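You operate a simulated robot arm through the tools that you are given. There is no shell and no other tool. Be economical: measure what you need, move in short steps, check, and stop when the job is done.

The job below is to be done with a simulated robot arm. You get a single attempt, and the scene is never put back.

TASK
Empty the drip tray into the grounds tub and fit it back in its bay.
Fine: switch the machine off first.

It is judged by the outcome, as a careful person would: the job done as asked, and still so three seconds after it is handed in. It fails if anything else is knocked over, pushed out of place, dropped, spilled or broken.

THE ROBOT
A 6-joint arm with a two-finger parallel gripper, fixed in place. Base frame: the origin is at the foot of the arm, x ahead of it, y to its left, z up; the work surface is at about z = 908. Lengths are in mm, angles in rad, forces in N, time in s.
With the tool pointing down near the work surface it reaches from about 240 to 620 mm from the base axis. Its first joint turns from -1.152 to 1.152 rad. Payload 2.7 kg.
The TCP is the grasp point between the finger pads, 23 mm short of the fingertips. In the tool frame z runs along the fingers and y along their closing line. The gripper opens to 94 mm. The fingers are 38 mm wide and 10 mm thick; the gripper's body (54 by 96 mm) begins 39 mm behind the TCP.
Orientation is that of the tool frame in the base frame, as a unit quaternion [x, y, z, w]. With the fingers straight down and closing along the base's y, the tool's x points along the base's -x, its y along +y and its z along -z.

THE INTERFACE
- The arm moves only by the tool apply_moves. Its argument "deltas" is a list of rows, each an object of numbers (a shift or turn left out is 0, a gripper value left out holds the last): "ax", "ay", "az": the turn, a rotation vector about the tool's x, y, z in rad; "tx", "ty", "tz": the shift along the tool's x, y, z in mm; "hand": the opening, from 0 (shut) to 1 (fully open). In form: [{"ax": .., "ay": .., "az": .., "tx": .., "ty": .., "tz": .., "hand": ..}, ...]. A call has 1 to 20 rows; each row is the pose to reach, as a shift and turn from the pose commanded when the call began, along the tool's axes at that moment. Each row takes 0.2 s and may step no farther than 50 mm and 0.15 rad from the row before; otherwise, or with a gripper value out of range, the whole call is refused. Where a pose cannot be reached the arm comes as near as it can. A force on the tool above 70 N (or 10 N above the force at the start of the call, whichever is more), or a blocked arm, ends the call early, and 0.2 s more pass. The fingers move at their own pace (about 45 mm/s each) and stop on an object; they squeeze with about 39 N. The grip force told is the motor's: it shows also when the fingers shut on nothing. Time passes only in rows, and 0.2 s behind the last, so rows that repeat a pose let the fingers close. It gives the time, the measured TCP pose, the force on the tool (base axes), the opening and the grip force at its end, in the units of the frame above (readings bear some noise).
- Cameras (640 x 400 px; columns grow to the right, rows downward): "scene" is fixed at [64.8, -418.4, 1415.9]; the picture's right is [0.89, -0.46, 0.00], its down [-0.21, -0.39, -0.90] and it looks along [0.42, 0.79, -0.44] (base axes); focal length 336 px, centre (320, 200). "wrist" rides on the gripper at [-39, 0, -44] in the tool frame; the picture's right is [0.00, -1.00, 0.00], its down [0.97, 0.00, -0.24] and it looks along [0.24, 0.00, 0.97] (tool axes); focal length 218 px, centre (320, 200). There is no depth. A picture from a camera that has moved, and an enlarged one, comes with that camera's place and axes in the base frame and with its lens.
- grab_frame(camera): a new picture of that camera. No time passes.
- enlarge(camera, box): a new picture of the part [left, top, right, bottom] of that camera's present view, enlarged. No time passes.
- hand_in(): hands the job in; it is judged then, once.

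Work in short steps. Places have to be worked out from the pictures, the camera data and where the tool is seen: move nearer, look again, correct. Check each grasp and each placing, and mend what went wrong. You have 120 turns and 64 pictures in all, those below and enlarged ones among them. Open the gripper and draw the arm clear of the work before you hand the job in, unless the task says otherwise; then end with one line.

The tools are called after "Emit:" as name(argument=value, ...) on one line, values as JSON. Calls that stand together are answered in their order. apply_moves: Moves the arm, as the interface text tells. Its arguments: {"type":"object","properties":{"deltas":{"type":"array","items":{"type":"object","properties":{"ax":{"type":"number"},"ay":{"type":"number"},"az":{"type":"number"},"tx":{"type":"number"},"ty":{"type":"number"},"tz":{"type":"number"},"hand":{"type":"number"}}}}},"required":["deltas"]} The other tools are called the same way: grab_frame (camera) takes a picture; enlarge (camera, box) takes an enlarged picture of a part of a camera's view; hand_in () hands the job in.

At the start:

```text
t: 0.0
position: [245.0, 262.2, 1255.4]
tcp_rot: [0.0, 1.0, 0.0, 0.0]
wrist_force: [-0.7, 0.2, 0.8]
finger_gap: 94.0
grasp_force: 0.0
```

scene: 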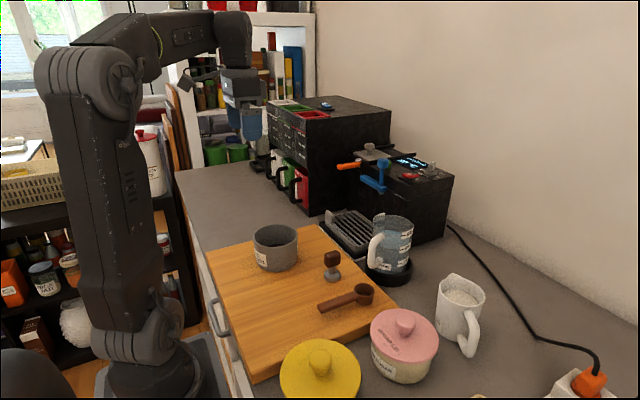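
wrist: 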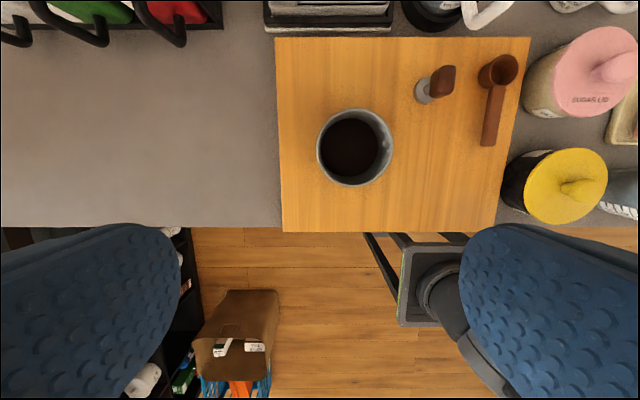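

I look closely at the machine, tray and tub before moving.

Emit:
enlarge(camera="scene", box=[320, 130, 480, 290])

Emit:
enlarge(camera="scene", box=[190, 190, 430, 340])

```text
2.50 times, centred on (400, 210) of scene
camera zoom: at [64.8, -418.4, 1415.9], right [0.89, -0.46, 0.0], down [-0.21, -0.39, -0.9], along [0.42, 0.79, -0.44], focal length 841 px, centre (120, 175)
```

zoom: 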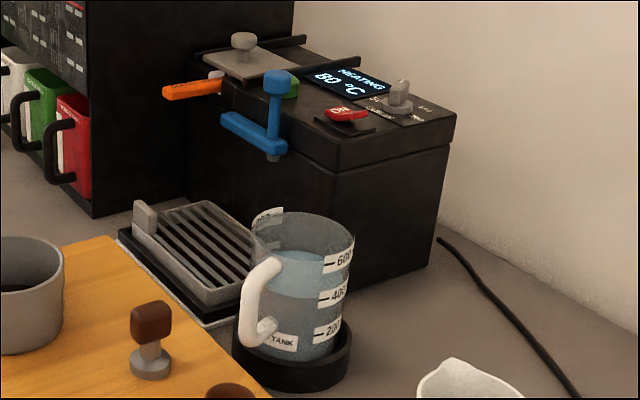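

```text
2.67 times, centred on (310, 265) of scene
camera zoom: at [64.8, -418.4, 1415.9], right [0.89, -0.46, 0.0], down [-0.21, -0.39, -0.9], along [0.42, 0.79, -0.44], focal length 897 px, centre (347, 27)
```

zoom: 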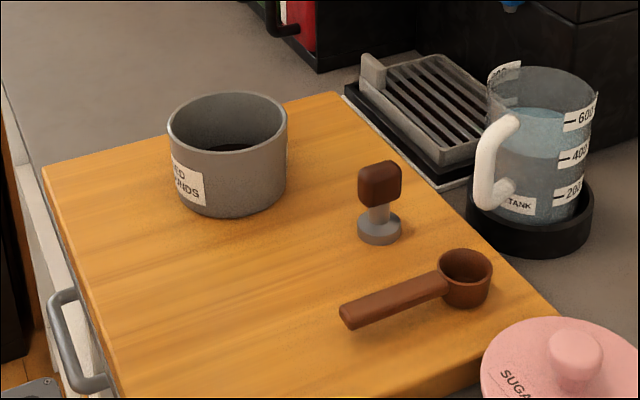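

The grinder top is around z 1215 and the machine is lower, so I stay high and shift forward and right to look down on the tray and the controls.

Emit:
apply_moves(deltas=[{"tx": -40, "ty": -20}, {"tx": -80, "ty": -40}, {"tx": -110, "ty": -60}, {"tx": -110, "ty": -60}])

Emit:
grab_frame(camera="wrist")

Emit:
grab_frame(camera="scene")

```text
t: 1.0
position: [354.5, 203.8, 1254.9]
tcp_rot: [0.0, 1.0, -0.001, 0.0]
wrist_force: [-0.5, 0.1, -0.8]
finger_gap: 93.9
grasp_force: 0.2
```

```text
59 pictures are left
camera wrist: at [393.3, 203.6, 1299.7], right [0.0, -1.0, 0.0], down [-0.97, 0.0, 0.24], along [-0.24, 0.0, -0.97], focal length 218 px, centre (320, 200)
```

wrist: 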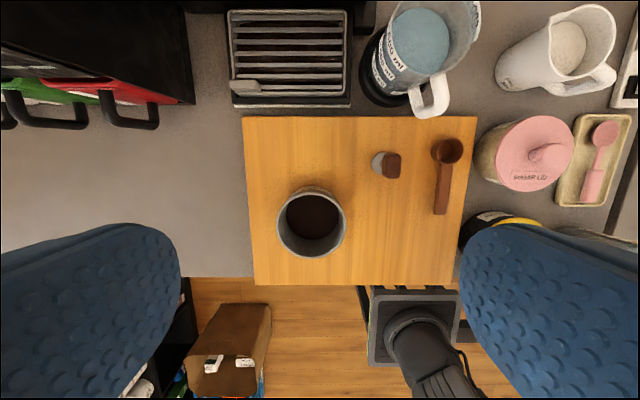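

```text
58 pictures are left
```

scene: 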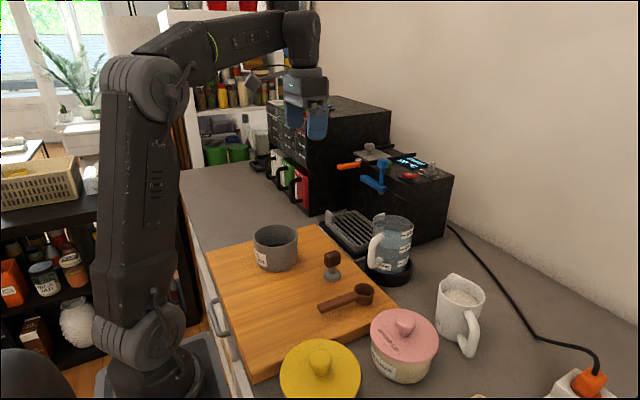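

The tray is visible. Next I tilt the gripper so the wrist camera faces the machine's controls.

Emit:
apply_moves(deltas=[{"ay": -0.14}, {"ay": -0.28}, {"ay": -0.42}, {"ay": -0.56}, {"ay": -0.7}, {"ay": -0.7}])

Emit:
grab_frame(camera="wrist")

```text
t: 2.4
position: [354.8, 202.4, 1253.2]
tcp_rot: [0.0, 0.939, -0.001, 0.343]
wrist_force: [-0.2, 0.4, 0.2]
finger_gap: 94.0
grasp_force: 0.0
```

```text
57 pictures are left
camera wrist: at [355.9, 202.2, 1314.1], right [0.0, -1.0, 0.0], down [-0.9, 0.0, -0.44], along [0.44, 0.0, -0.9], focal length 218 px, centre (320, 200)
```

wrist: 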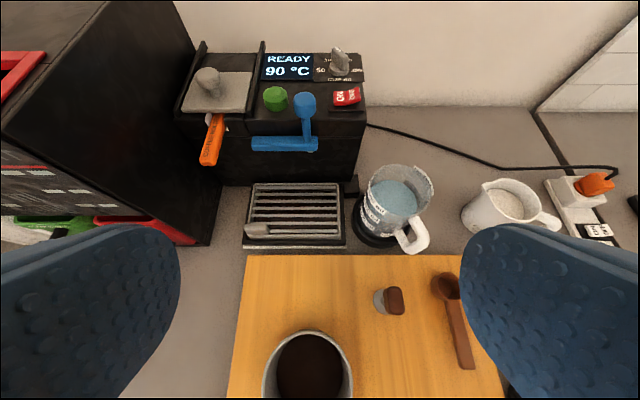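

Emit:
enlarge(camera="wrist", box=[240, 40, 400, 140])

Emit:
enlarge(camera="wrist", box=[220, 160, 380, 260])

Emit:
enlarge(camera="scene", box=[380, 145, 460, 195])

```text
4.00 times, centred on (320, 90) of wrist
camera zoom: at [355.9, 202.2, 1314.1], right [0.0, -1.0, 0.0], down [-0.9, 0.0, -0.44], along [0.44, 0.0, -0.9], focal length 873 px, centre (320, 640)
```

zoom: 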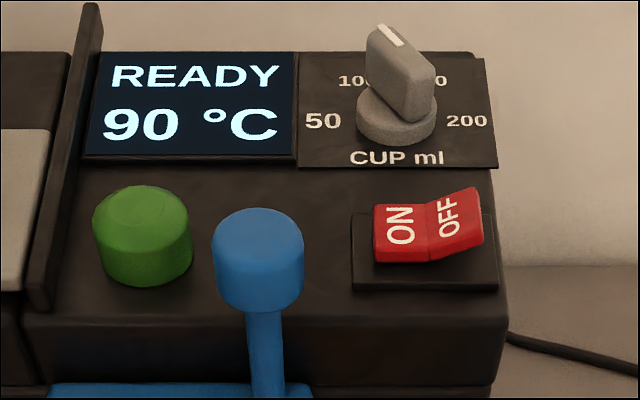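

```text
4.00 times, centred on (300, 210) of wrist
camera zoom: at [355.9, 202.2, 1314.1], right [0.0, -1.0, 0.0], down [-0.9, 0.0, -0.44], along [0.44, 0.0, -0.9], focal length 873 px, centre (400, 160)
```

zoom: 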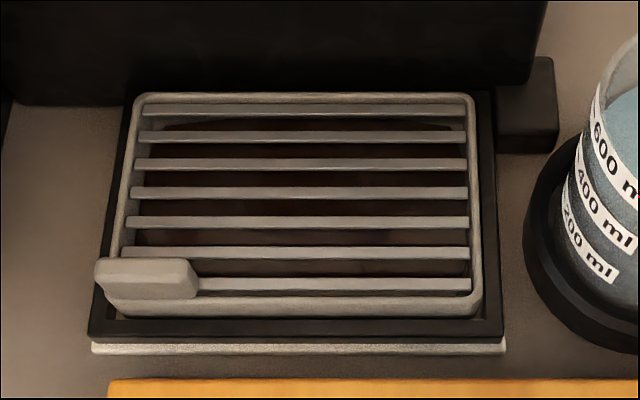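

```text
8.00 times, centred on (420, 170) of scene
camera zoom: at [64.8, -418.4, 1415.9], right [0.89, -0.46, 0.0], down [-0.21, -0.39, -0.9], along [0.42, 0.79, -0.44], focal length 2692 px, centre (-480, 440)
```

zoom: 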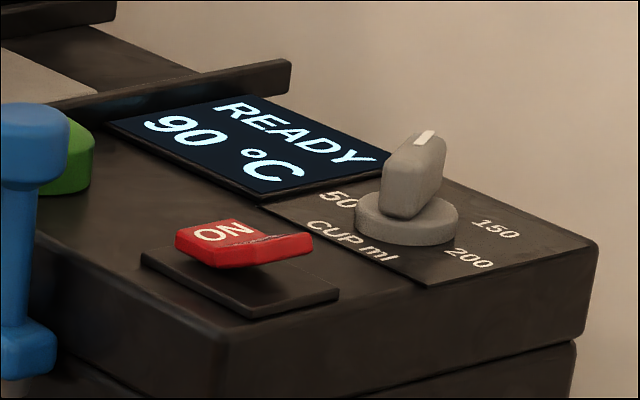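

The machine is on and the rocker's OFF half sits raised at about (635, 152, 1100). I close the gripper, keep the tilt, and hover about 50 mm above the OFF half.

Emit:
apply_moves(deltas=[{"hand": 0, "tx": -24, "ty": -7.4, "tz": 33.8}, {"tx": -48, "ty": -14.8, "tz": 67.6}, {"tx": -72, "ty": -22.2, "tz": 101.4}, {"tx": -96, "ty": -29.6, "tz": 135.2}, {"tx": -120, "ty": -37, "tz": 169}, {"tx": -144, "ty": -44.4, "tz": 202.8}, {"tx": -168, "ty": -52, "tz": 236.9}, {"tx": -168, "ty": -52, "tz": 236.9}])

Emit:
grab_frame(camera="wrist")

Emit:
enlarge(camera="scene", box=[340, 110, 468, 190])

```text
t: 4.2
position: [635.4, 149.5, 1178.2]
tcp_rot: [0.0, 0.939, 0.0, 0.344]
wrist_force: [0.8, -0.4, 0.5]
finger_gap: 0.0
grasp_force: 38.9
```

```text
53 pictures are left
camera wrist: at [637.2, 149.9, 1238.8], right [0.0, -1.0, 0.0], down [-0.9, 0.0, -0.44], along [0.44, 0.0, -0.9], focal length 218 px, centre (320, 200)
```

wrist: 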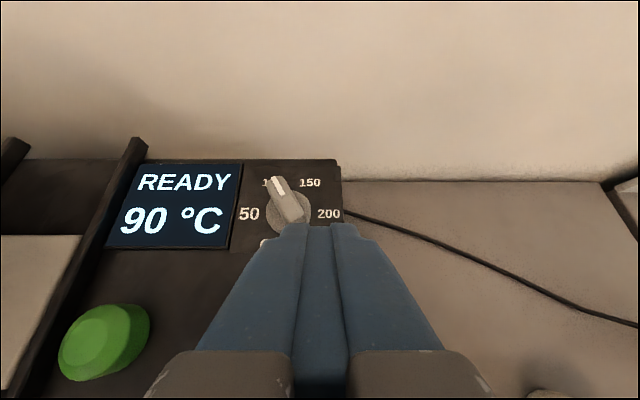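

```text
5.00 times, centred on (404, 150) of scene
camera zoom: at [64.8, -418.4, 1415.9], right [0.89, -0.46, 0.0], down [-0.21, -0.39, -0.9], along [0.42, 0.79, -0.44], focal length 1682 px, centre (-100, 450)
```

zoom: 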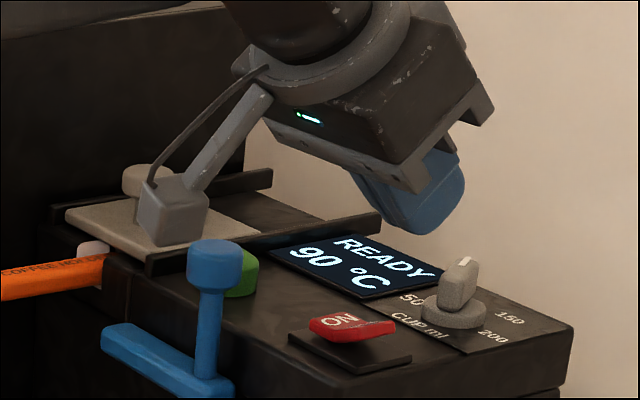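

Position is good. I come straight down along base z, slowly near contact.

Emit:
apply_moves(deltas=[{"tx": 12.9, "tz": 15.3}, {"tx": 22.5, "tz": 26.8}, {"tx": 25.8, "tz": 30.6}, {"tx": 28, "tz": 33.3}, {"tx": 30, "tz": 35.6}])

Emit:
enlarge(camera="scene", box=[340, 110, 468, 190])

```text
t: 5.4
position: [635.2, 149.8, 1136.6]
tcp_rot: [-0.001, 0.938, 0.001, 0.346]
wrist_force: [7.2, -1.5, 9.1]
finger_gap: 0.0
grasp_force: 39.3
```

```text
5.00 times, centred on (404, 150) of scene
camera zoom: at [64.9, -418.5, 1415.9], right [0.89, -0.46, 0.0], down [-0.21, -0.39, -0.9], along [0.42, 0.79, -0.44], focal length 1682 px, centre (-100, 450)
```

zoom: 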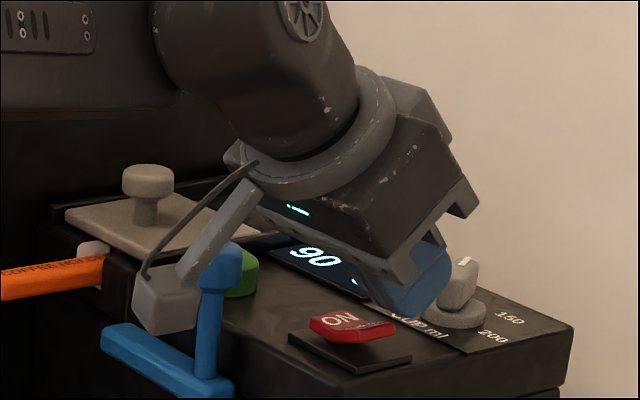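

Light contact (about 11 N) has begun earlier than I expected. I check what's touching before pressing on.

Emit:
enlarge(camera="scene", box=[360, 150, 440, 200])

Emit:
grab_frame(camera="wrist")

```text
8.00 times, centred on (400, 175) of scene
camera zoom: at [64.9, -418.5, 1415.9], right [0.89, -0.46, 0.0], down [-0.21, -0.39, -0.9], along [0.42, 0.79, -0.44], focal length 2692 px, centre (-320, 400)
```

zoom: 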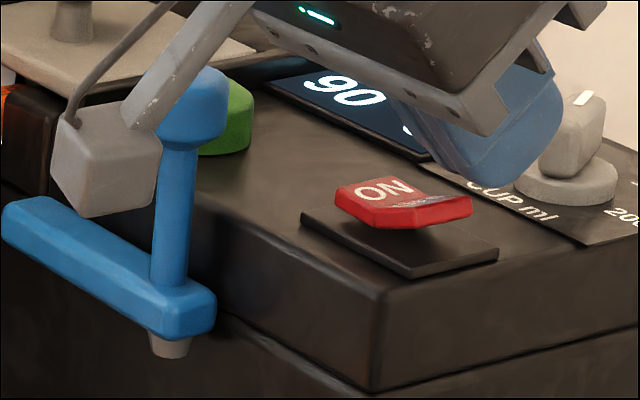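

```text
49 pictures are left
camera wrist: at [637.2, 150.2, 1196.6], right [0.0, -1.0, 0.0], down [-0.89, 0.0, -0.45], along [0.45, 0.0, -0.89], focal length 218 px, centre (320, 200)
```

wrist: 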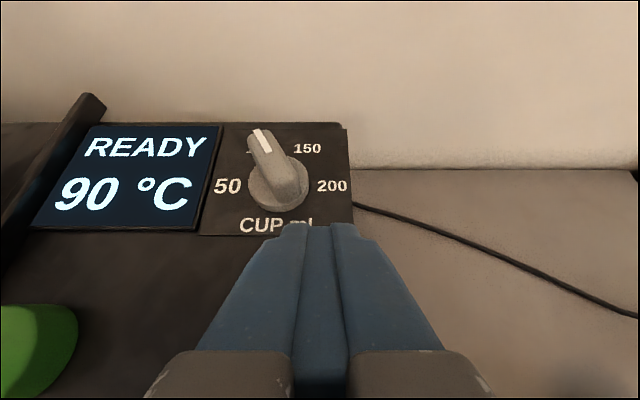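

The blue knob and rocker haven't moved. My recomputation puts the rocker at x 603–635, so I was on its rear edge, and the steep tilt puts the wrist's bracket near the blue lever. I'll back up, reduce the tilt to 0.35 and aim at x≈617.

Emit:
apply_moves(deltas=[{"tx": -14.5, "tz": -17.2}, {"tx": -29, "tz": -34.4}, {"ay": 0.12, "tx": -26, "tz": -38}, {"ay": 0.24, "tx": -23, "tz": -39.5}, {"ay": 0.35, "tx": -23, "tz": -39.5}, {"ay": 0.35, "tx": -23, "tz": -39.5}])

Emit:
enlarge(camera="scene", box=[340, 110, 468, 190])

```text
t: 6.8
position: [616.6, 146.3, 1173.2]
tcp_rot: [0.0, 0.985, 0.0, 0.172]
wrist_force: [0.5, 0.4, 0.3]
finger_gap: 0.0
grasp_force: 39.5
out of reach, approached as far as the arm can: row 5, 6
```

```text
5.00 times, centred on (404, 150) of scene
camera zoom: at [64.8, -418.4, 1415.9], right [0.89, -0.46, 0.0], down [-0.21, -0.39, -0.9], along [0.42, 0.79, -0.44], focal length 1682 px, centre (-100, 450)
```

zoom: 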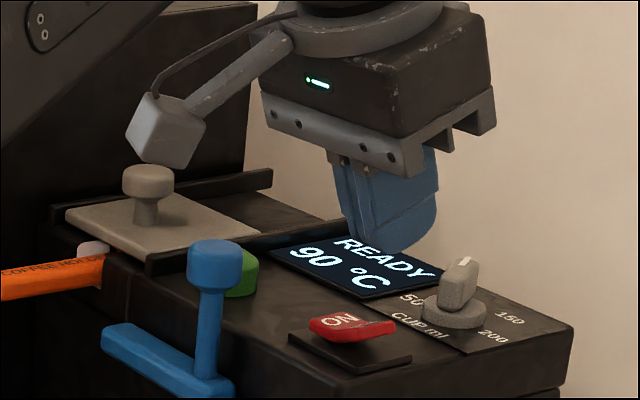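

At this tilt the reach limit is x 617. I tilt a little more, to about 0.48, which brings the target within reach.

Emit:
apply_moves(deltas=[{"ay": -0.07}, {"ay": -0.13}, {"ay": -0.13}])

```text
t: 7.6
position: [617.9, 147.4, 1173.7]
tcp_rot: [0.0, 0.971, 0.0, 0.238]
wrist_force: [0.0, -0.9, -0.2]
finger_gap: 0.1
grasp_force: 39.3
```

The pose is now reachable. I descend to the OFF half centre with fine steps.

Emit:
apply_moves(deltas=[{"tx": 6.2, "ty": 2, "tz": 25}, {"tx": 10.4, "ty": 2, "tz": 33}, {"tx": 12.3, "ty": 2, "tz": 36.5}, {"tx": 13.6, "ty": 2, "tz": 39.2}, {"tx": 15, "ty": 2, "tz": 41.8}])

Emit:
enlarge(camera="scene", box=[360, 140, 456, 200])

```text
t: 8.8
position: [624.9, 147.8, 1132.1]
tcp_rot: [-0.001, 0.971, 0.001, 0.241]
wrist_force: [-3.3, -0.5, 9.4]
finger_gap: 0.2
grasp_force: 39.0
```

```text
6.67 times, centred on (408, 170) of scene
camera zoom: at [64.5, -418.5, 1415.9], right [0.89, -0.46, 0.0], down [-0.21, -0.39, -0.9], along [0.42, 0.79, -0.44], focal length 2243 px, centre (-267, 400)
```

zoom: 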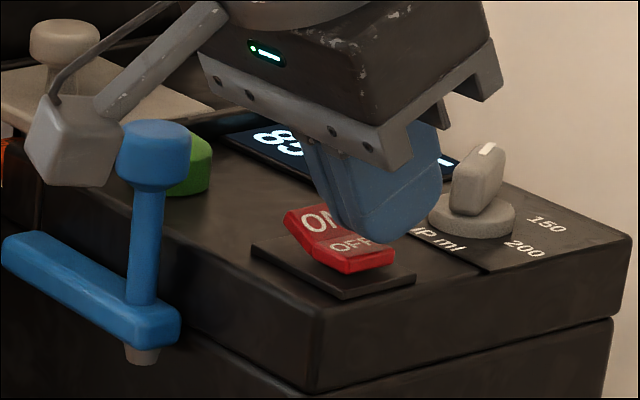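

The rocker has flipped, with OFF now down, and the display has started cooling ("8x"). I lift straight off and confirm.

Emit:
apply_moves(deltas=[{"tx": -11, "tz": -21}, {"tx": -30, "tz": -58}, {"tx": -40, "tz": -78}, {"tx": -20, "tz": -110}, {"tx": 0, "tz": -145}, {"tx": 20, "tz": -180}])

Emit:
enlarge(camera="scene", box=[340, 130, 468, 210])

```text
t: 10.2
position: [524.6, 148.9, 1280.9]
tcp_rot: [0.0, 0.971, 0.0, 0.238]
wrist_force: [0.7, -0.7, -0.1]
finger_gap: 0.0
grasp_force: 38.5
out of reach, approached as far as the arm can: row 3
```

```text
5.00 times, centred on (404, 170) of scene
camera zoom: at [64.8, -418.4, 1415.9], right [0.89, -0.46, 0.0], down [-0.21, -0.39, -0.9], along [0.42, 0.79, -0.44], focal length 1682 px, centre (-100, 350)
```

zoom: 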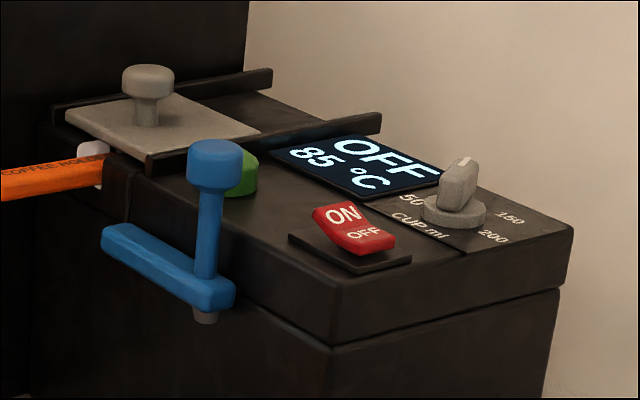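

The machine reads OFF. Now I move above the tray, tool vertical and gripper open, to measure it.

Emit:
apply_moves(deltas=[{"tx": 26, "ty": 25, "tz": 9, "ay": 0.12, "hand": 1}, {"tx": 52, "ty": 50, "tz": 18, "ay": 0.24}, {"tx": 77, "ty": 75, "tz": 27, "ay": 0.36}, {"tx": 103, "ty": 101, "tz": 36.5, "ay": 0.48}, {"tx": 103, "ty": 101, "tz": 36.5, "ay": 0.487}])

Emit:
grab_frame(camera="wrist")

```text
t: 11.4
position: [448.6, 250.3, 1200.7]
tcp_rot: [0.0, 1.0, 0.0, -0.004]
wrist_force: [-0.6, -0.2, -0.8]
finger_gap: 93.9
grasp_force: 0.1
```

```text
45 pictures are left
camera wrist: at [488.1, 251.1, 1246.0], right [0.0, -1.0, 0.0], down [-0.97, 0.0, 0.25], along [-0.25, 0.0, -0.97], focal length 218 px, centre (320, 200)
```

wrist: 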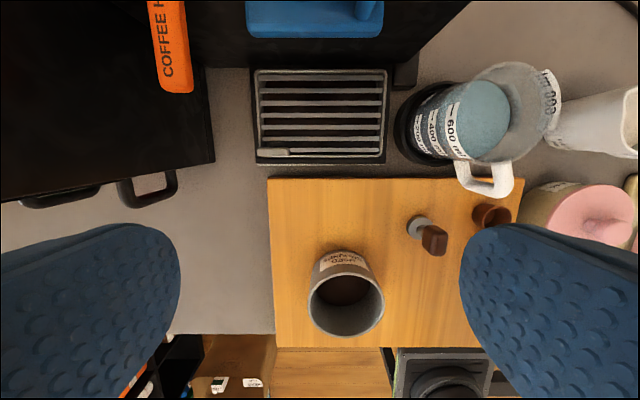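

Emit:
enlarge(camera="wrist", box=[240, 55, 400, 175])

Emit:
enlarge(camera="scene", box=[310, 195, 406, 265])

```text
3.33 times, centred on (320, 115) of wrist
camera zoom: at [488.1, 251.1, 1246.0], right [0.0, -1.0, 0.0], down [-0.97, 0.0, 0.25], along [-0.25, 0.0, -0.97], focal length 728 px, centre (320, 483)
```

zoom: 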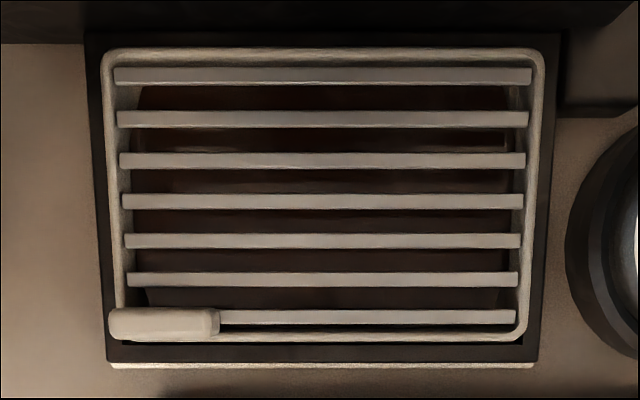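

```text
5.71 times, centred on (358, 230) of scene
camera zoom: at [64.8, -418.4, 1415.9], right [0.89, -0.46, 0.0], down [-0.21, -0.39, -0.9], along [0.42, 0.79, -0.44], focal length 1923 px, centre (103, 29)
```

zoom: 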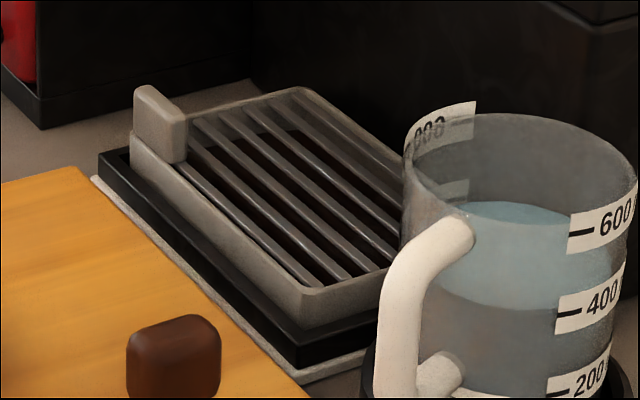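

The tray's grip tab is at about (480, 311), top z≈965, thin along x, so the fingers must close along x. I yaw the tool by −90° up here and watch where the bracket on the wrist goes.

Emit:
apply_moves(deltas=[{"az": -0.143}, {"az": -0.286}, {"az": -0.428}, {"az": -0.571}, {"az": -0.714}, {"az": -0.857}, {"az": -1.0}, {"az": -1.142}, {"az": -1.285}, {"az": -1.428}, {"az": -1.571}, {"az": -1.571}])

Emit:
grab_frame(camera="wrist")

Emit:
grab_frame(camera="scene")

```text
t: 14.0
position: [449.2, 250.2, 1199.9]
tcp_rot: [0.708, -0.706, -0.002, 0.002]
wrist_force: [0.1, -0.6, -0.5]
finger_gap: 93.6
grasp_force: 0.0
```

```text
42 pictures are left
camera wrist: at [449.0, 289.1, 1246.4], right [1.0, 0.0, -0.01], down [0.0, -0.97, 0.24], along [-0.01, -0.24, -0.97], focal length 218 px, centre (320, 200)
```

wrist: 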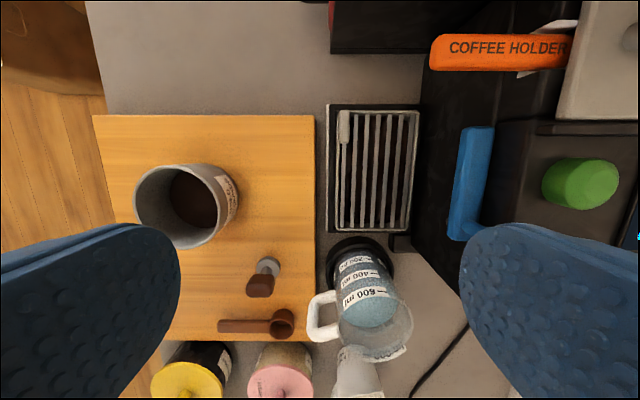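

```text
41 pictures are left
```

scene: 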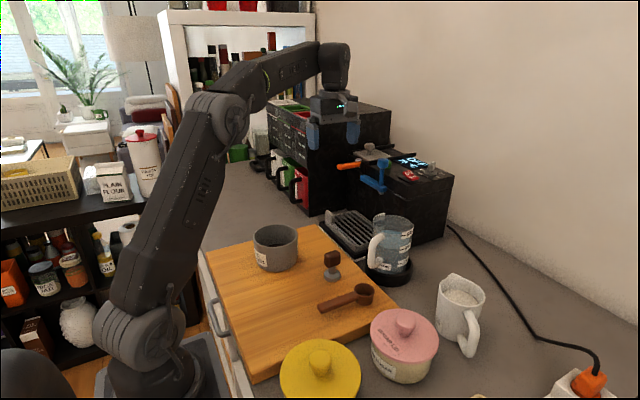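

Emit:
enlarge(camera="scene", box=[280, 30, 408, 160])

Emit:
enlarge(camera="wrist", box=[320, 90, 440, 165])

```text
3.08 times, centred on (344, 95) of scene
camera zoom: at [64.8, -418.4, 1415.9], right [0.89, -0.46, 0.0], down [-0.21, -0.39, -0.9], along [0.42, 0.79, -0.44], focal length 1035 px, centre (246, 523)
```

zoom: 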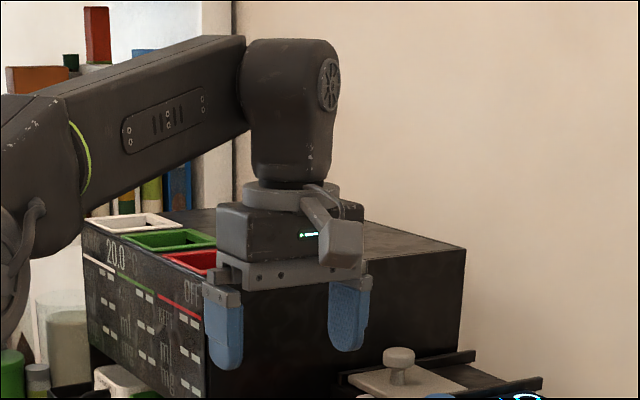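

```text
5.33 times, centred on (380, 128) of wrist
camera zoom: at [449.0, 289.1, 1246.4], right [1.0, 0.0, -0.01], down [0.0, -0.97, 0.24], along [-0.01, -0.24, -0.97], focal length 1164 px, centre (0, 587)
```

zoom: 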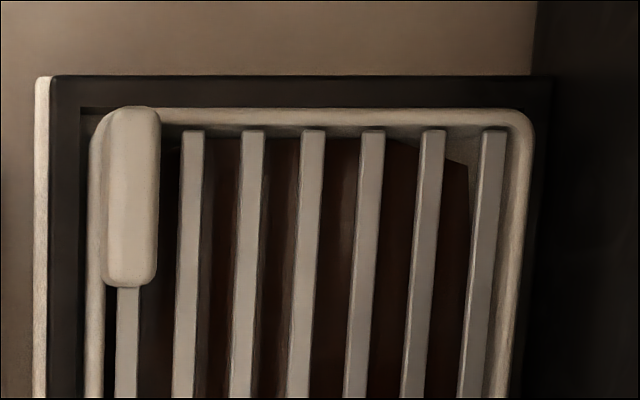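

The wrist bracket now sits on the −y side and clears everything. The orange handle tip is near (525, 341+, 1052–1072), so I'll grip the tab slightly off-centre (y≈304) with a slight lean away from it. I move over and descend to z≈1020.

Emit:
apply_moves(deltas=[{"tx": -27, "ty": -13, "ay": -0.05, "hand": 0.5}, {"tx": -54, "ty": -27, "ay": -0.1}, {"tx": -54, "ty": -27, "tz": 45, "ay": -0.1}, {"tx": -54, "ty": -27, "tz": 90, "ay": -0.1}, {"tx": -54, "ty": -27, "tz": 135, "ay": -0.1}, {"tx": -54, "ty": -27, "tz": 170, "ay": -0.1}, {"tx": -54, "ty": -27, "tz": 180, "ay": -0.1}, {"tx": -54, "ty": -27, "tz": 180, "ay": -0.1}])

Emit:
grab_frame(camera="wrist")

Emit:
enlarge(camera="scene", box=[310, 150, 438, 250])

```text
t: 15.8
position: [474.3, 305.6, 1020.3]
tcp_rot: [-0.706, 0.706, 0.038, 0.032]
wrist_force: [0.7, -0.2, 0.1]
finger_gap: 46.8
grasp_force: 0.1
```

```text
38 pictures are left
camera wrist: at [475.0, 339.2, 1069.1], right [1.0, 0.0, -0.01], down [0.0, -0.99, 0.14], along [-0.01, -0.14, -0.99], focal length 218 px, centre (320, 200)
```

wrist: 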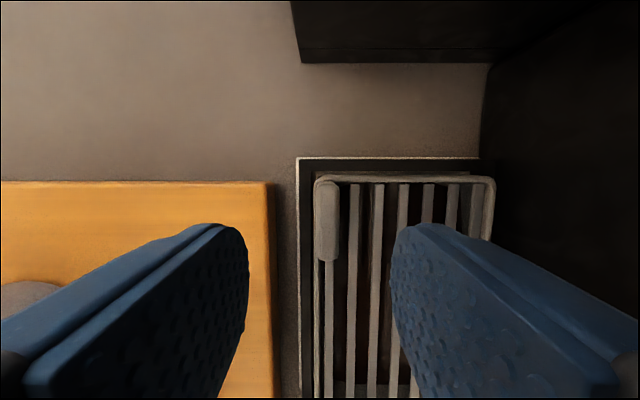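

```text
4.00 times, centred on (374, 200) of scene
camera zoom: at [64.8, -418.4, 1415.9], right [0.89, -0.46, 0.0], down [-0.21, -0.39, -0.9], along [0.42, 0.79, -0.44], focal length 1346 px, centre (104, 200)
```

zoom: 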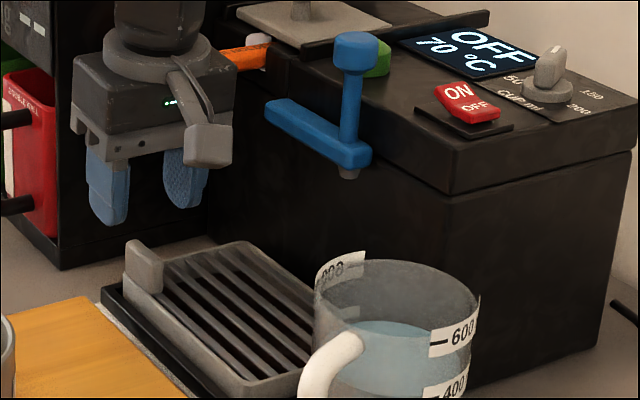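

The tab spans x 472–484, y 294–334. I correct by +3 mm in x and y and go down so the tips end just above the grate bars.

Emit:
apply_moves(deltas=[{"tx": 0.5, "ty": -3, "tz": 25}, {"tx": 1.3, "ty": -3, "tz": 43}, {"tx": 1.6, "ty": -3, "tz": 49}, {"tx": 1.8, "ty": -3, "tz": 53}, {"tx": 1.8, "ty": -3, "tz": 53}])

Emit:
enlarge(camera="scene", box=[310, 170, 406, 245])

Emit:
grab_frame(camera="wrist")

```text
t: 17.0
position: [478.1, 307.5, 967.5]
tcp_rot: [0.706, -0.706, -0.037, -0.033]
wrist_force: [0.6, 0.8, -0.3]
finger_gap: 47.2
grasp_force: 0.0
```

```text
5.33 times, centred on (358, 208) of scene
camera zoom: at [64.8, -418.4, 1415.9], right [0.89, -0.46, 0.0], down [-0.21, -0.39, -0.9], along [0.42, 0.79, -0.44], focal length 1795 px, centre (117, 160)
```

zoom: 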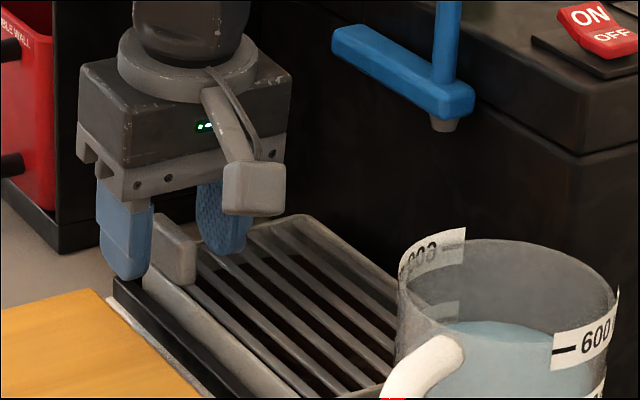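

```text
35 pictures are left
camera wrist: at [477.9, 342.4, 1016.5], right [1.0, 0.0, -0.01], down [0.0, -0.99, 0.14], along [-0.01, -0.14, -0.99], focal length 218 px, centre (320, 200)
```

wrist: 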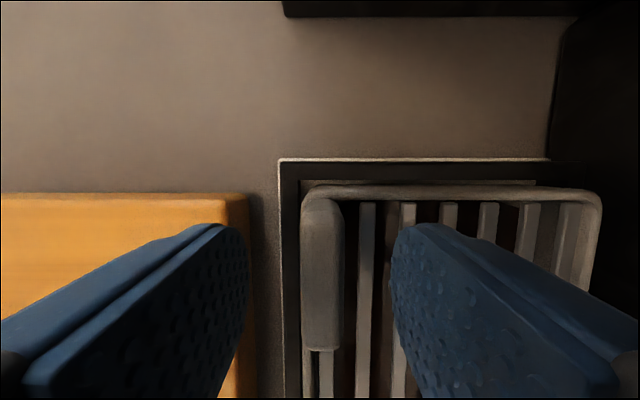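

Fingers straddle the tab with no contact force. Closing.

Emit:
apply_moves(deltas=[{"hand": 0}, {"hand": 0}, {"hand": 0}, {"hand": 0}])

Emit:
enlarge(camera="scene", box=[310, 170, 406, 245])

```text
t: 18.0
position: [477.5, 307.2, 967.8]
tcp_rot: [0.707, -0.706, -0.038, -0.032]
wrist_force: [0.2, 0.4, 0.6]
finger_gap: 11.7
grasp_force: 39.4
```

```text
5.33 times, centred on (358, 208) of scene
camera zoom: at [64.8, -418.4, 1415.9], right [0.89, -0.46, 0.0], down [-0.21, -0.39, -0.9], along [0.42, 0.79, -0.44], focal length 1795 px, centre (117, 160)
```

zoom: 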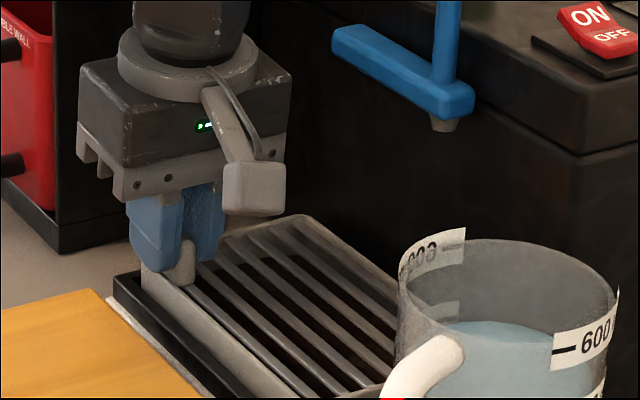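

Firm grip on the tab (11.7 mm). I lift 20 mm slowly and check that the tray hangs level.

Emit:
apply_moves(deltas=[{"tx": -0.4, "tz": -4}, {"tx": -0.8, "tz": -8}, {"tx": -1.2, "tz": -12}, {"tx": -1.6, "tz": -16}, {"tx": -2.1, "tz": -20}, {"tx": -2.1, "tz": -20}])

Emit:
enlarge(camera="scene", box=[310, 170, 406, 270])

```text
t: 19.4
position: [477.9, 307.5, 986.5]
tcp_rot: [-0.706, 0.707, 0.037, 0.033]
wrist_force: [-1.2, -2.3, -0.7]
finger_gap: 11.2
grasp_force: 39.3
```

```text
4.00 times, centred on (358, 220) of scene
camera zoom: at [64.9, -418.4, 1415.9], right [0.89, -0.46, 0.0], down [-0.21, -0.39, -0.9], along [0.42, 0.79, -0.44], focal length 1346 px, centre (168, 120)
```

zoom: 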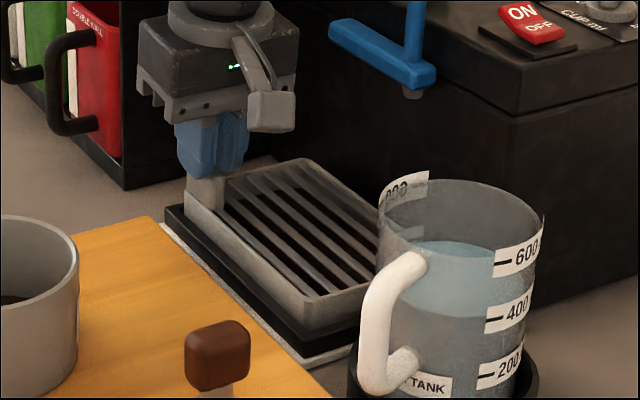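

The tray is rising with the grip and stays roughly level. I lift another 25 mm and recheck before pulling it out.

Emit:
apply_moves(deltas=[{"tx": -0.8, "tz": -7}, {"tx": -1.5, "tz": -14}, {"tx": -2.2, "tz": -20}, {"tx": -2.7, "tz": -25}, {"tx": -2.7, "tz": -25}])

Emit:
enlarge(camera="scene", box=[310, 170, 406, 270])

```text
t: 20.6
position: [478.0, 307.5, 1013.3]
tcp_rot: [0.706, -0.706, -0.037, -0.033]
wrist_force: [0.3, -0.4, -2.0]
finger_gap: 11.4
grasp_force: 38.7
```

```text
4.00 times, centred on (358, 220) of scene
camera zoom: at [64.9, -418.4, 1415.9], right [0.89, -0.46, 0.0], down [-0.21, -0.39, -0.9], along [0.42, 0.79, -0.44], focal length 1346 px, centre (168, 120)
```

zoom: 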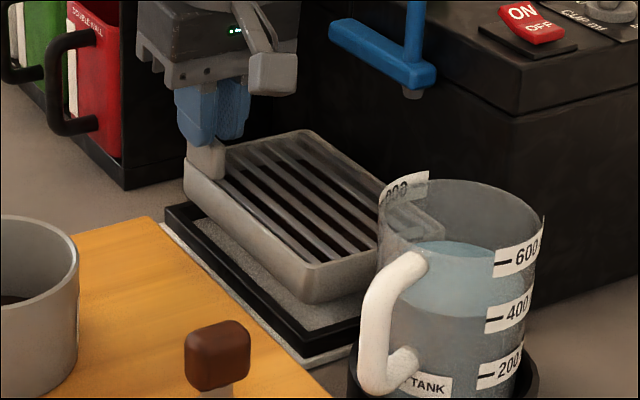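

The tray is clear of the bay and level. I ease it back out from under the machine, then raise it well above the jug and tamper.

Emit:
apply_moves(deltas=[{"ty": 8}, {"ty": 20}, {"ty": 35}, {"ty": 50}, {"ty": 62, "tx": -0.5, "tz": -5}, {"ty": 72, "tx": -1.5, "tz": -15}, {"ty": 80, "tx": -3, "tz": -30}, {"ty": 86, "tx": -5, "tz": -48}, {"ty": 91, "tx": -7, "tz": -66}, {"ty": 95, "tx": -9, "tz": -84}, {"ty": 98, "tx": -10.7, "tz": -102}, {"ty": 99, "tx": -12, "tz": -114}, {"ty": 100, "tx": -12.6, "tz": -120}, {"ty": 100, "tx": -12.6, "tz": -120}])

Emit:
grab_frame(camera="scene")

```text
t: 23.6
position: [377.0, 308.6, 1134.4]
tcp_rot: [0.706, -0.706, -0.038, -0.032]
wrist_force: [0.7, 0.3, -2.1]
finger_gap: 11.2
grasp_force: 38.9
```

```text
31 pictures are left
```

scene: 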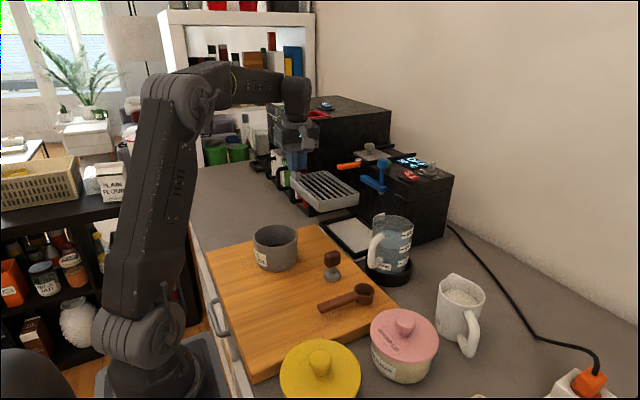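

The tray is out, level and high. Before pouring I need the tub's position more precisely, so I look at it from both cameras.

Emit:
grab_frame(camera="wrist")

Emit:
enlarge(camera="scene", box=[240, 210, 320, 280])

```text
30 pictures are left
camera wrist: at [377.9, 343.1, 1183.5], right [1.0, 0.0, -0.01], down [0.0, -0.99, 0.14], along [-0.01, -0.14, -0.99], focal length 218 px, centre (320, 200)
```

wrist: 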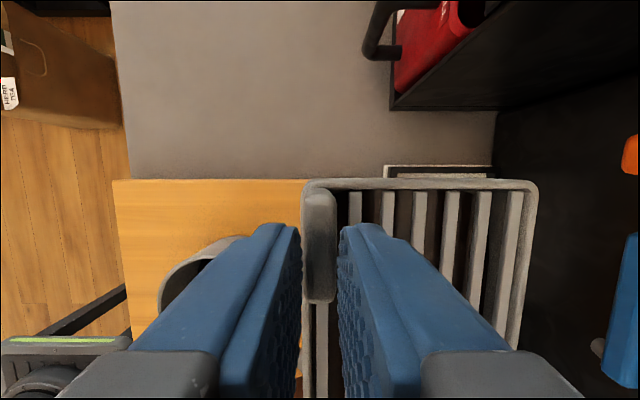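

```text
5.71 times, centred on (280, 245) of scene
camera zoom: at [64.8, -418.4, 1415.9], right [0.89, -0.46, 0.0], down [-0.21, -0.39, -0.9], along [0.42, 0.79, -0.44], focal length 1923 px, centre (549, -57)
```

zoom: 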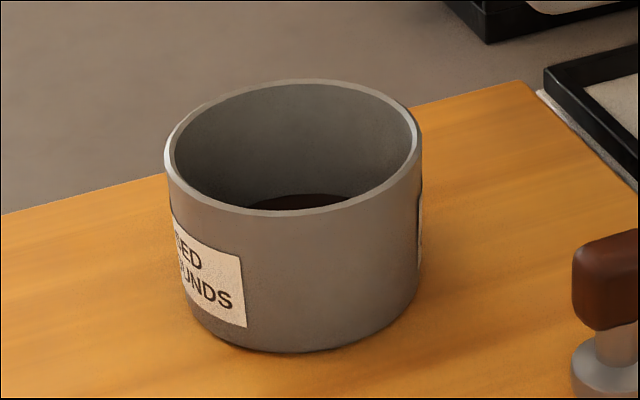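

Tub centre is about (279, 217), rim z≈997, inner radius about 48. I'll pour over the tray's front-right corner, gripper pointing tangentially to stay within reach. First I carry the tray level to the start-of-pour pose, yawing 35°.

Emit:
apply_moves(deltas=[{"tx": -1, "ty": 9, "tz": 0.3, "ax": -0.003, "az": -0.03}, {"tx": -3, "ty": 25, "tz": 0.8, "ax": -0.008, "az": -0.08}, {"tx": -5, "ty": 45, "tz": 1.5, "ax": -0.0145, "az": -0.14}, {"tx": -7.5, "ty": 66, "tz": 2, "ax": -0.021, "az": -0.2}, {"tx": -10, "ty": 88, "tz": 3, "ax": -0.028, "az": -0.27}, {"tx": -12.5, "ty": 110, "tz": 3.6, "ax": -0.0356, "az": -0.34}, {"tx": -15, "ty": 132, "tz": 4.3, "ax": -0.043, "az": -0.41}, {"tx": -17.5, "ty": 154, "tz": 5, "ax": -0.0503, "az": -0.48}, {"tx": -19.5, "ty": 173, "tz": 5.6, "ax": -0.0566, "az": -0.54}, {"tx": -21, "ty": 186, "tz": 6.1, "ax": -0.0618, "az": -0.59}, {"tx": -21.5, "ty": 191, "tz": 6.3, "ax": -0.064, "az": -0.607}, {"tx": -21.5, "ty": 191, "tz": 6.3, "ax": -0.064, "az": -0.607}])

Emit:
grab_frame(camera="scene")

```text
t: 26.2
position: [197.3, 324.4, 1132.5]
tcp_rot: [0.886, -0.461, -0.049, -0.021]
wrist_force: [0.2, -0.1, -1.7]
finger_gap: 11.1
grasp_force: 38.6
out of reach, approached as far as the arm can: row 10, 11, 12
```

```text
28 pictures are left
```

scene: 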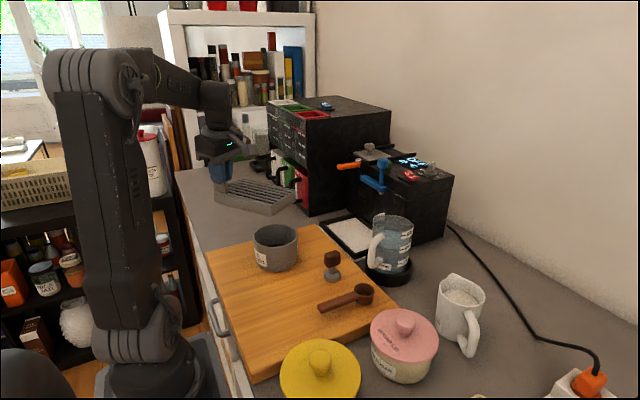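

The arm stopped 13 mm short (base joint limit), but the pour corner is at (272, 207, 1108), over the tub, so that's fine. I begin tilting to 0.5 rad about the corner, lowering the lip as I go.

Emit:
apply_moves(deltas=[{"tx": 1.3, "ty": 0.2, "tz": 7.9, "ax": 0.0257, "ay": -0.0966, "az": -0.0035}, {"tx": 2.1, "ty": 2.4, "tz": 11.9, "ax": 0.0514, "ay": -0.193, "az": -0.007}, {"tx": 6, "ty": 3.4, "tz": 9.5, "ax": 0.0707, "ay": -0.2657, "az": -0.0096}, {"tx": 10.4, "ty": 4.8, "tz": 7.5, "ax": 0.09, "ay": -0.338, "az": -0.0122}, {"tx": 15.8, "ty": 6.3, "tz": 5.9, "ax": 0.1092, "ay": -0.4106, "az": -0.0149}, {"tx": 21.3, "ty": 7.8, "tz": 4.3, "ax": 0.1285, "ay": -0.483, "az": -0.0175}, {"tx": 21.3, "ty": 7.8, "tz": 4.3, "ax": 0.1285, "ay": -0.483, "az": -0.0175}])

Emit:
enlarge(camera="scene", box=[180, 120, 340, 280])

```text
t: 27.8
position: [202.3, 304.6, 1125.0]
tcp_rot: [0.849, -0.438, -0.229, -0.188]
wrist_force: [-4.7, -0.7, 12.7]
finger_gap: 11.1
grasp_force: 38.7
```

```text
2.50 times, centred on (260, 200) of scene
camera zoom: at [64.6, -418.6, 1415.9], right [0.89, -0.46, 0.0], down [-0.21, -0.39, -0.9], along [0.42, 0.79, -0.44], focal length 841 px, centre (470, 200)
```

zoom: 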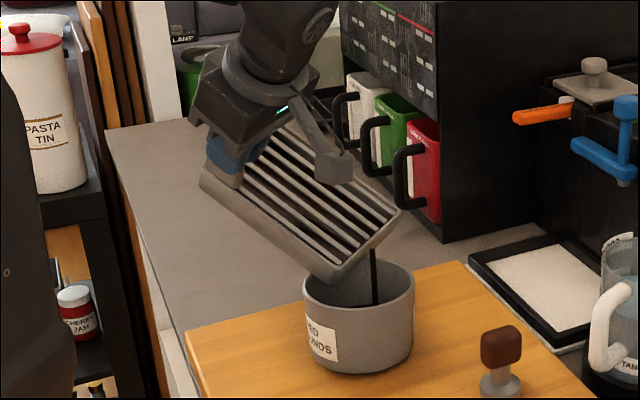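

Liquid is pouring inside the tub, but the 12.7 N upward force means the tray is touching the tub rim. I raise straight up now and nudge slightly to centre the stream.

Emit:
apply_moves(deltas=[{"tx": -6.6, "ty": -1.4, "tz": -9.9}, {"tx": -13.8, "ty": -3, "tz": -20.6}, {"tx": -23, "ty": -4.3, "tz": -14.3}])

Emit:
enlarge(camera="scene", box=[180, 120, 340, 280])

```text
t: 28.6
position: [197.4, 313.5, 1150.3]
tcp_rot: [0.849, -0.438, -0.229, -0.186]
wrist_force: [0.2, 0.8, -2.1]
finger_gap: 10.9
grasp_force: 38.9
```

```text
2.50 times, centred on (260, 200) of scene
camera zoom: at [64.8, -418.4, 1415.9], right [0.89, -0.46, 0.0], down [-0.21, -0.39, -0.9], along [0.42, 0.79, -0.44], focal length 841 px, centre (470, 200)
```

zoom: 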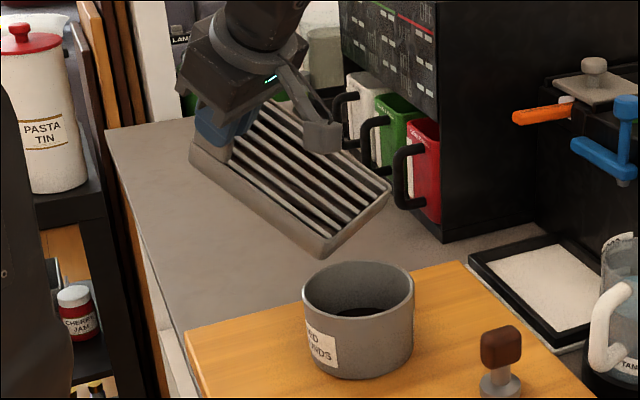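

The contact is gone and the tub hasn't moved. I continue the tilt to 0.8 rad with about 22 mm more height, keeping the stream point over the tub.

Emit:
apply_moves(deltas=[{"tx": 1.4, "ty": 1.1, "tz": -9.6, "ax": 0.0193, "ay": -0.0725, "az": -0.0026}, {"tx": 3.5, "ty": 2, "tz": -18.1, "ax": 0.0386, "ay": -0.145, "az": -0.0053}, {"tx": 6.8, "ty": 3, "tz": -26.8, "ax": 0.0578, "ay": -0.2174, "az": -0.0079}, {"tx": 10.3, "ty": 4.4, "tz": -36.3, "ax": 0.0771, "ay": -0.2898, "az": -0.0105}])

Emit:
enlarge(camera="scene", box=[180, 120, 340, 280])

```text
t: 29.6
position: [207.9, 286.1, 1172.8]
tcp_rot: [0.801, -0.41, -0.332, -0.282]
wrist_force: [0.5, -0.4, -2.2]
finger_gap: 11.2
grasp_force: 38.9
```

```text
2.50 times, centred on (260, 200) of scene
camera zoom: at [64.8, -418.4, 1415.9], right [0.89, -0.46, 0.0], down [-0.21, -0.39, -0.9], along [0.42, 0.79, -0.44], focal length 841 px, centre (470, 200)
```

zoom: 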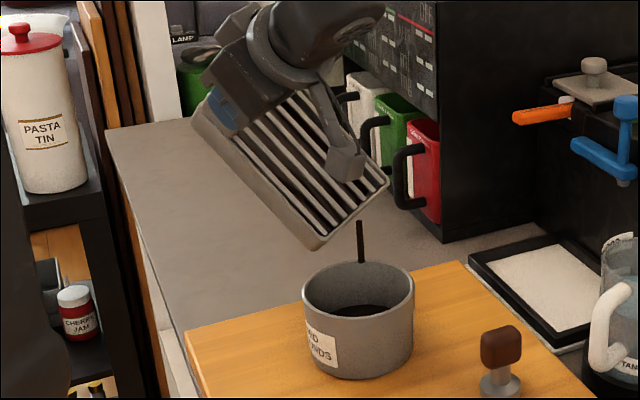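

The stream leaves mid-edge and seems close to the tub's far wall, so I shift by (−12, −25) at once to centre it, and look.

Emit:
apply_moves(deltas=[{"tx": 6.4, "ty": 22.7, "tz": -14.5}])

Emit:
enlarge(camera="scene", box=[180, 120, 340, 280])

```text
t: 30.0
position: [197.1, 261.1, 1175.0]
tcp_rot: [0.802, -0.41, -0.331, -0.282]
wrist_force: [-0.5, -0.7, -1.7]
finger_gap: 11.0
grasp_force: 38.8
```

```text
2.50 times, centred on (260, 200) of scene
camera zoom: at [64.8, -418.4, 1415.9], right [0.89, -0.46, 0.0], down [-0.21, -0.39, -0.9], along [0.42, 0.79, -0.44], focal length 841 px, centre (470, 200)
```

zoom: 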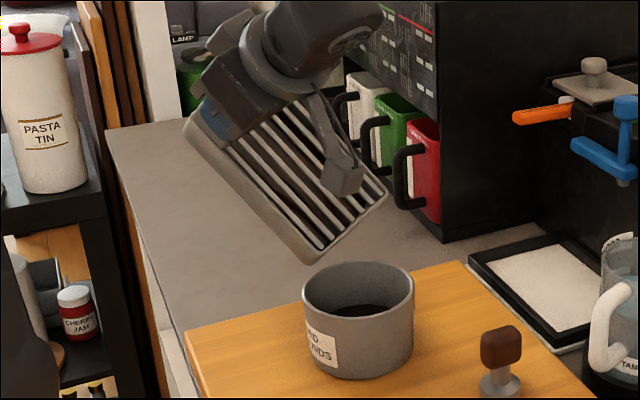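

That batch has ended, and the stream point matches the middle of the tray's end edge. I'll now put that point on the tub axis, yawing another 20° about it so the wrist stays in reach.

Emit:
apply_moves(deltas=[{"tx": 2.6, "ty": 10, "tz": -6.1, "ax": -0.0665, "ay": -0.0157, "az": -0.054}, {"tx": 5.2, "ty": 20, "tz": -12.2, "ax": -0.133, "ay": -0.0314, "az": -0.108}, {"tx": 7.8, "ty": 30, "tz": -18.3, "ax": -0.1995, "ay": -0.047, "az": -0.162}, {"tx": 10.4, "ty": 40.2, "tz": -24.5, "ax": -0.266, "ay": -0.0627, "az": -0.216}, {"tx": 10.4, "ty": 40.2, "tz": -24.5, "ax": -0.266, "ay": -0.0627, "az": -0.216}])

Emit:
enlarge(camera="scene", box=[180, 120, 340, 280])

```text
t: 31.2
position: [174.1, 218.7, 1173.8]
tcp_rot: [0.86, -0.265, -0.376, -0.22]
wrist_force: [-0.2, 1.8, -2.5]
finger_gap: 11.1
grasp_force: 38.3
```

```text
2.50 times, centred on (260, 200) of scene
camera zoom: at [64.8, -418.4, 1415.9], right [0.89, -0.46, 0.0], down [-0.21, -0.39, -0.9], along [0.42, 0.79, -0.44], focal length 841 px, centre (470, 200)
```

zoom: 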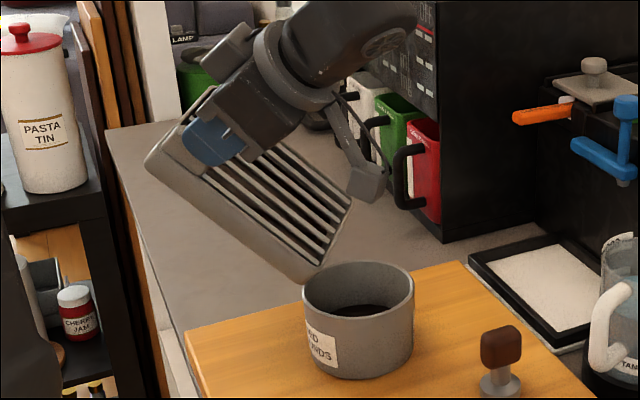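

All poses reached. Comparing picture and model, the tray hangs about 0.17 rad steeper than nominal, so the stream should land near the tub axis. I tilt on to 1.1 rad nominal.

Emit:
apply_moves(deltas=[{"tx": 9.1, "ty": 3.1, "tz": -15.4, "ax": 0.0192, "ay": -0.0725, "az": -0.0026}, {"tx": 14.4, "ty": 4.7, "tz": -22.3, "ax": 0.0384, "ay": -0.145, "az": -0.0051}, {"tx": 18.3, "ty": 6, "tz": -30.7, "ax": 0.0576, "ay": -0.2176, "az": -0.0077}, {"tx": 23, "ty": 7.6, "tz": -38.6, "ax": 0.0768, "ay": -0.29, "az": -0.0102}])

Emit:
enlarge(camera="scene", box=[180, 120, 340, 280])

```text
t: 32.2
position: [203.7, 184.1, 1178.4]
tcp_rot: [0.789, -0.241, -0.484, -0.292]
wrist_force: [0.1, -0.1, -2.3]
finger_gap: 11.3
grasp_force: 39.4
```

```text
2.50 times, centred on (260, 200) of scene
camera zoom: at [64.8, -418.4, 1415.9], right [0.89, -0.46, 0.0], down [-0.21, -0.39, -0.9], along [0.42, 0.79, -0.44], focal length 841 px, centre (470, 200)
```

zoom: 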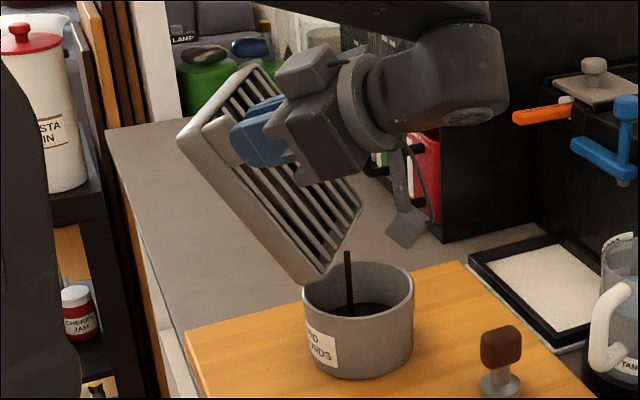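

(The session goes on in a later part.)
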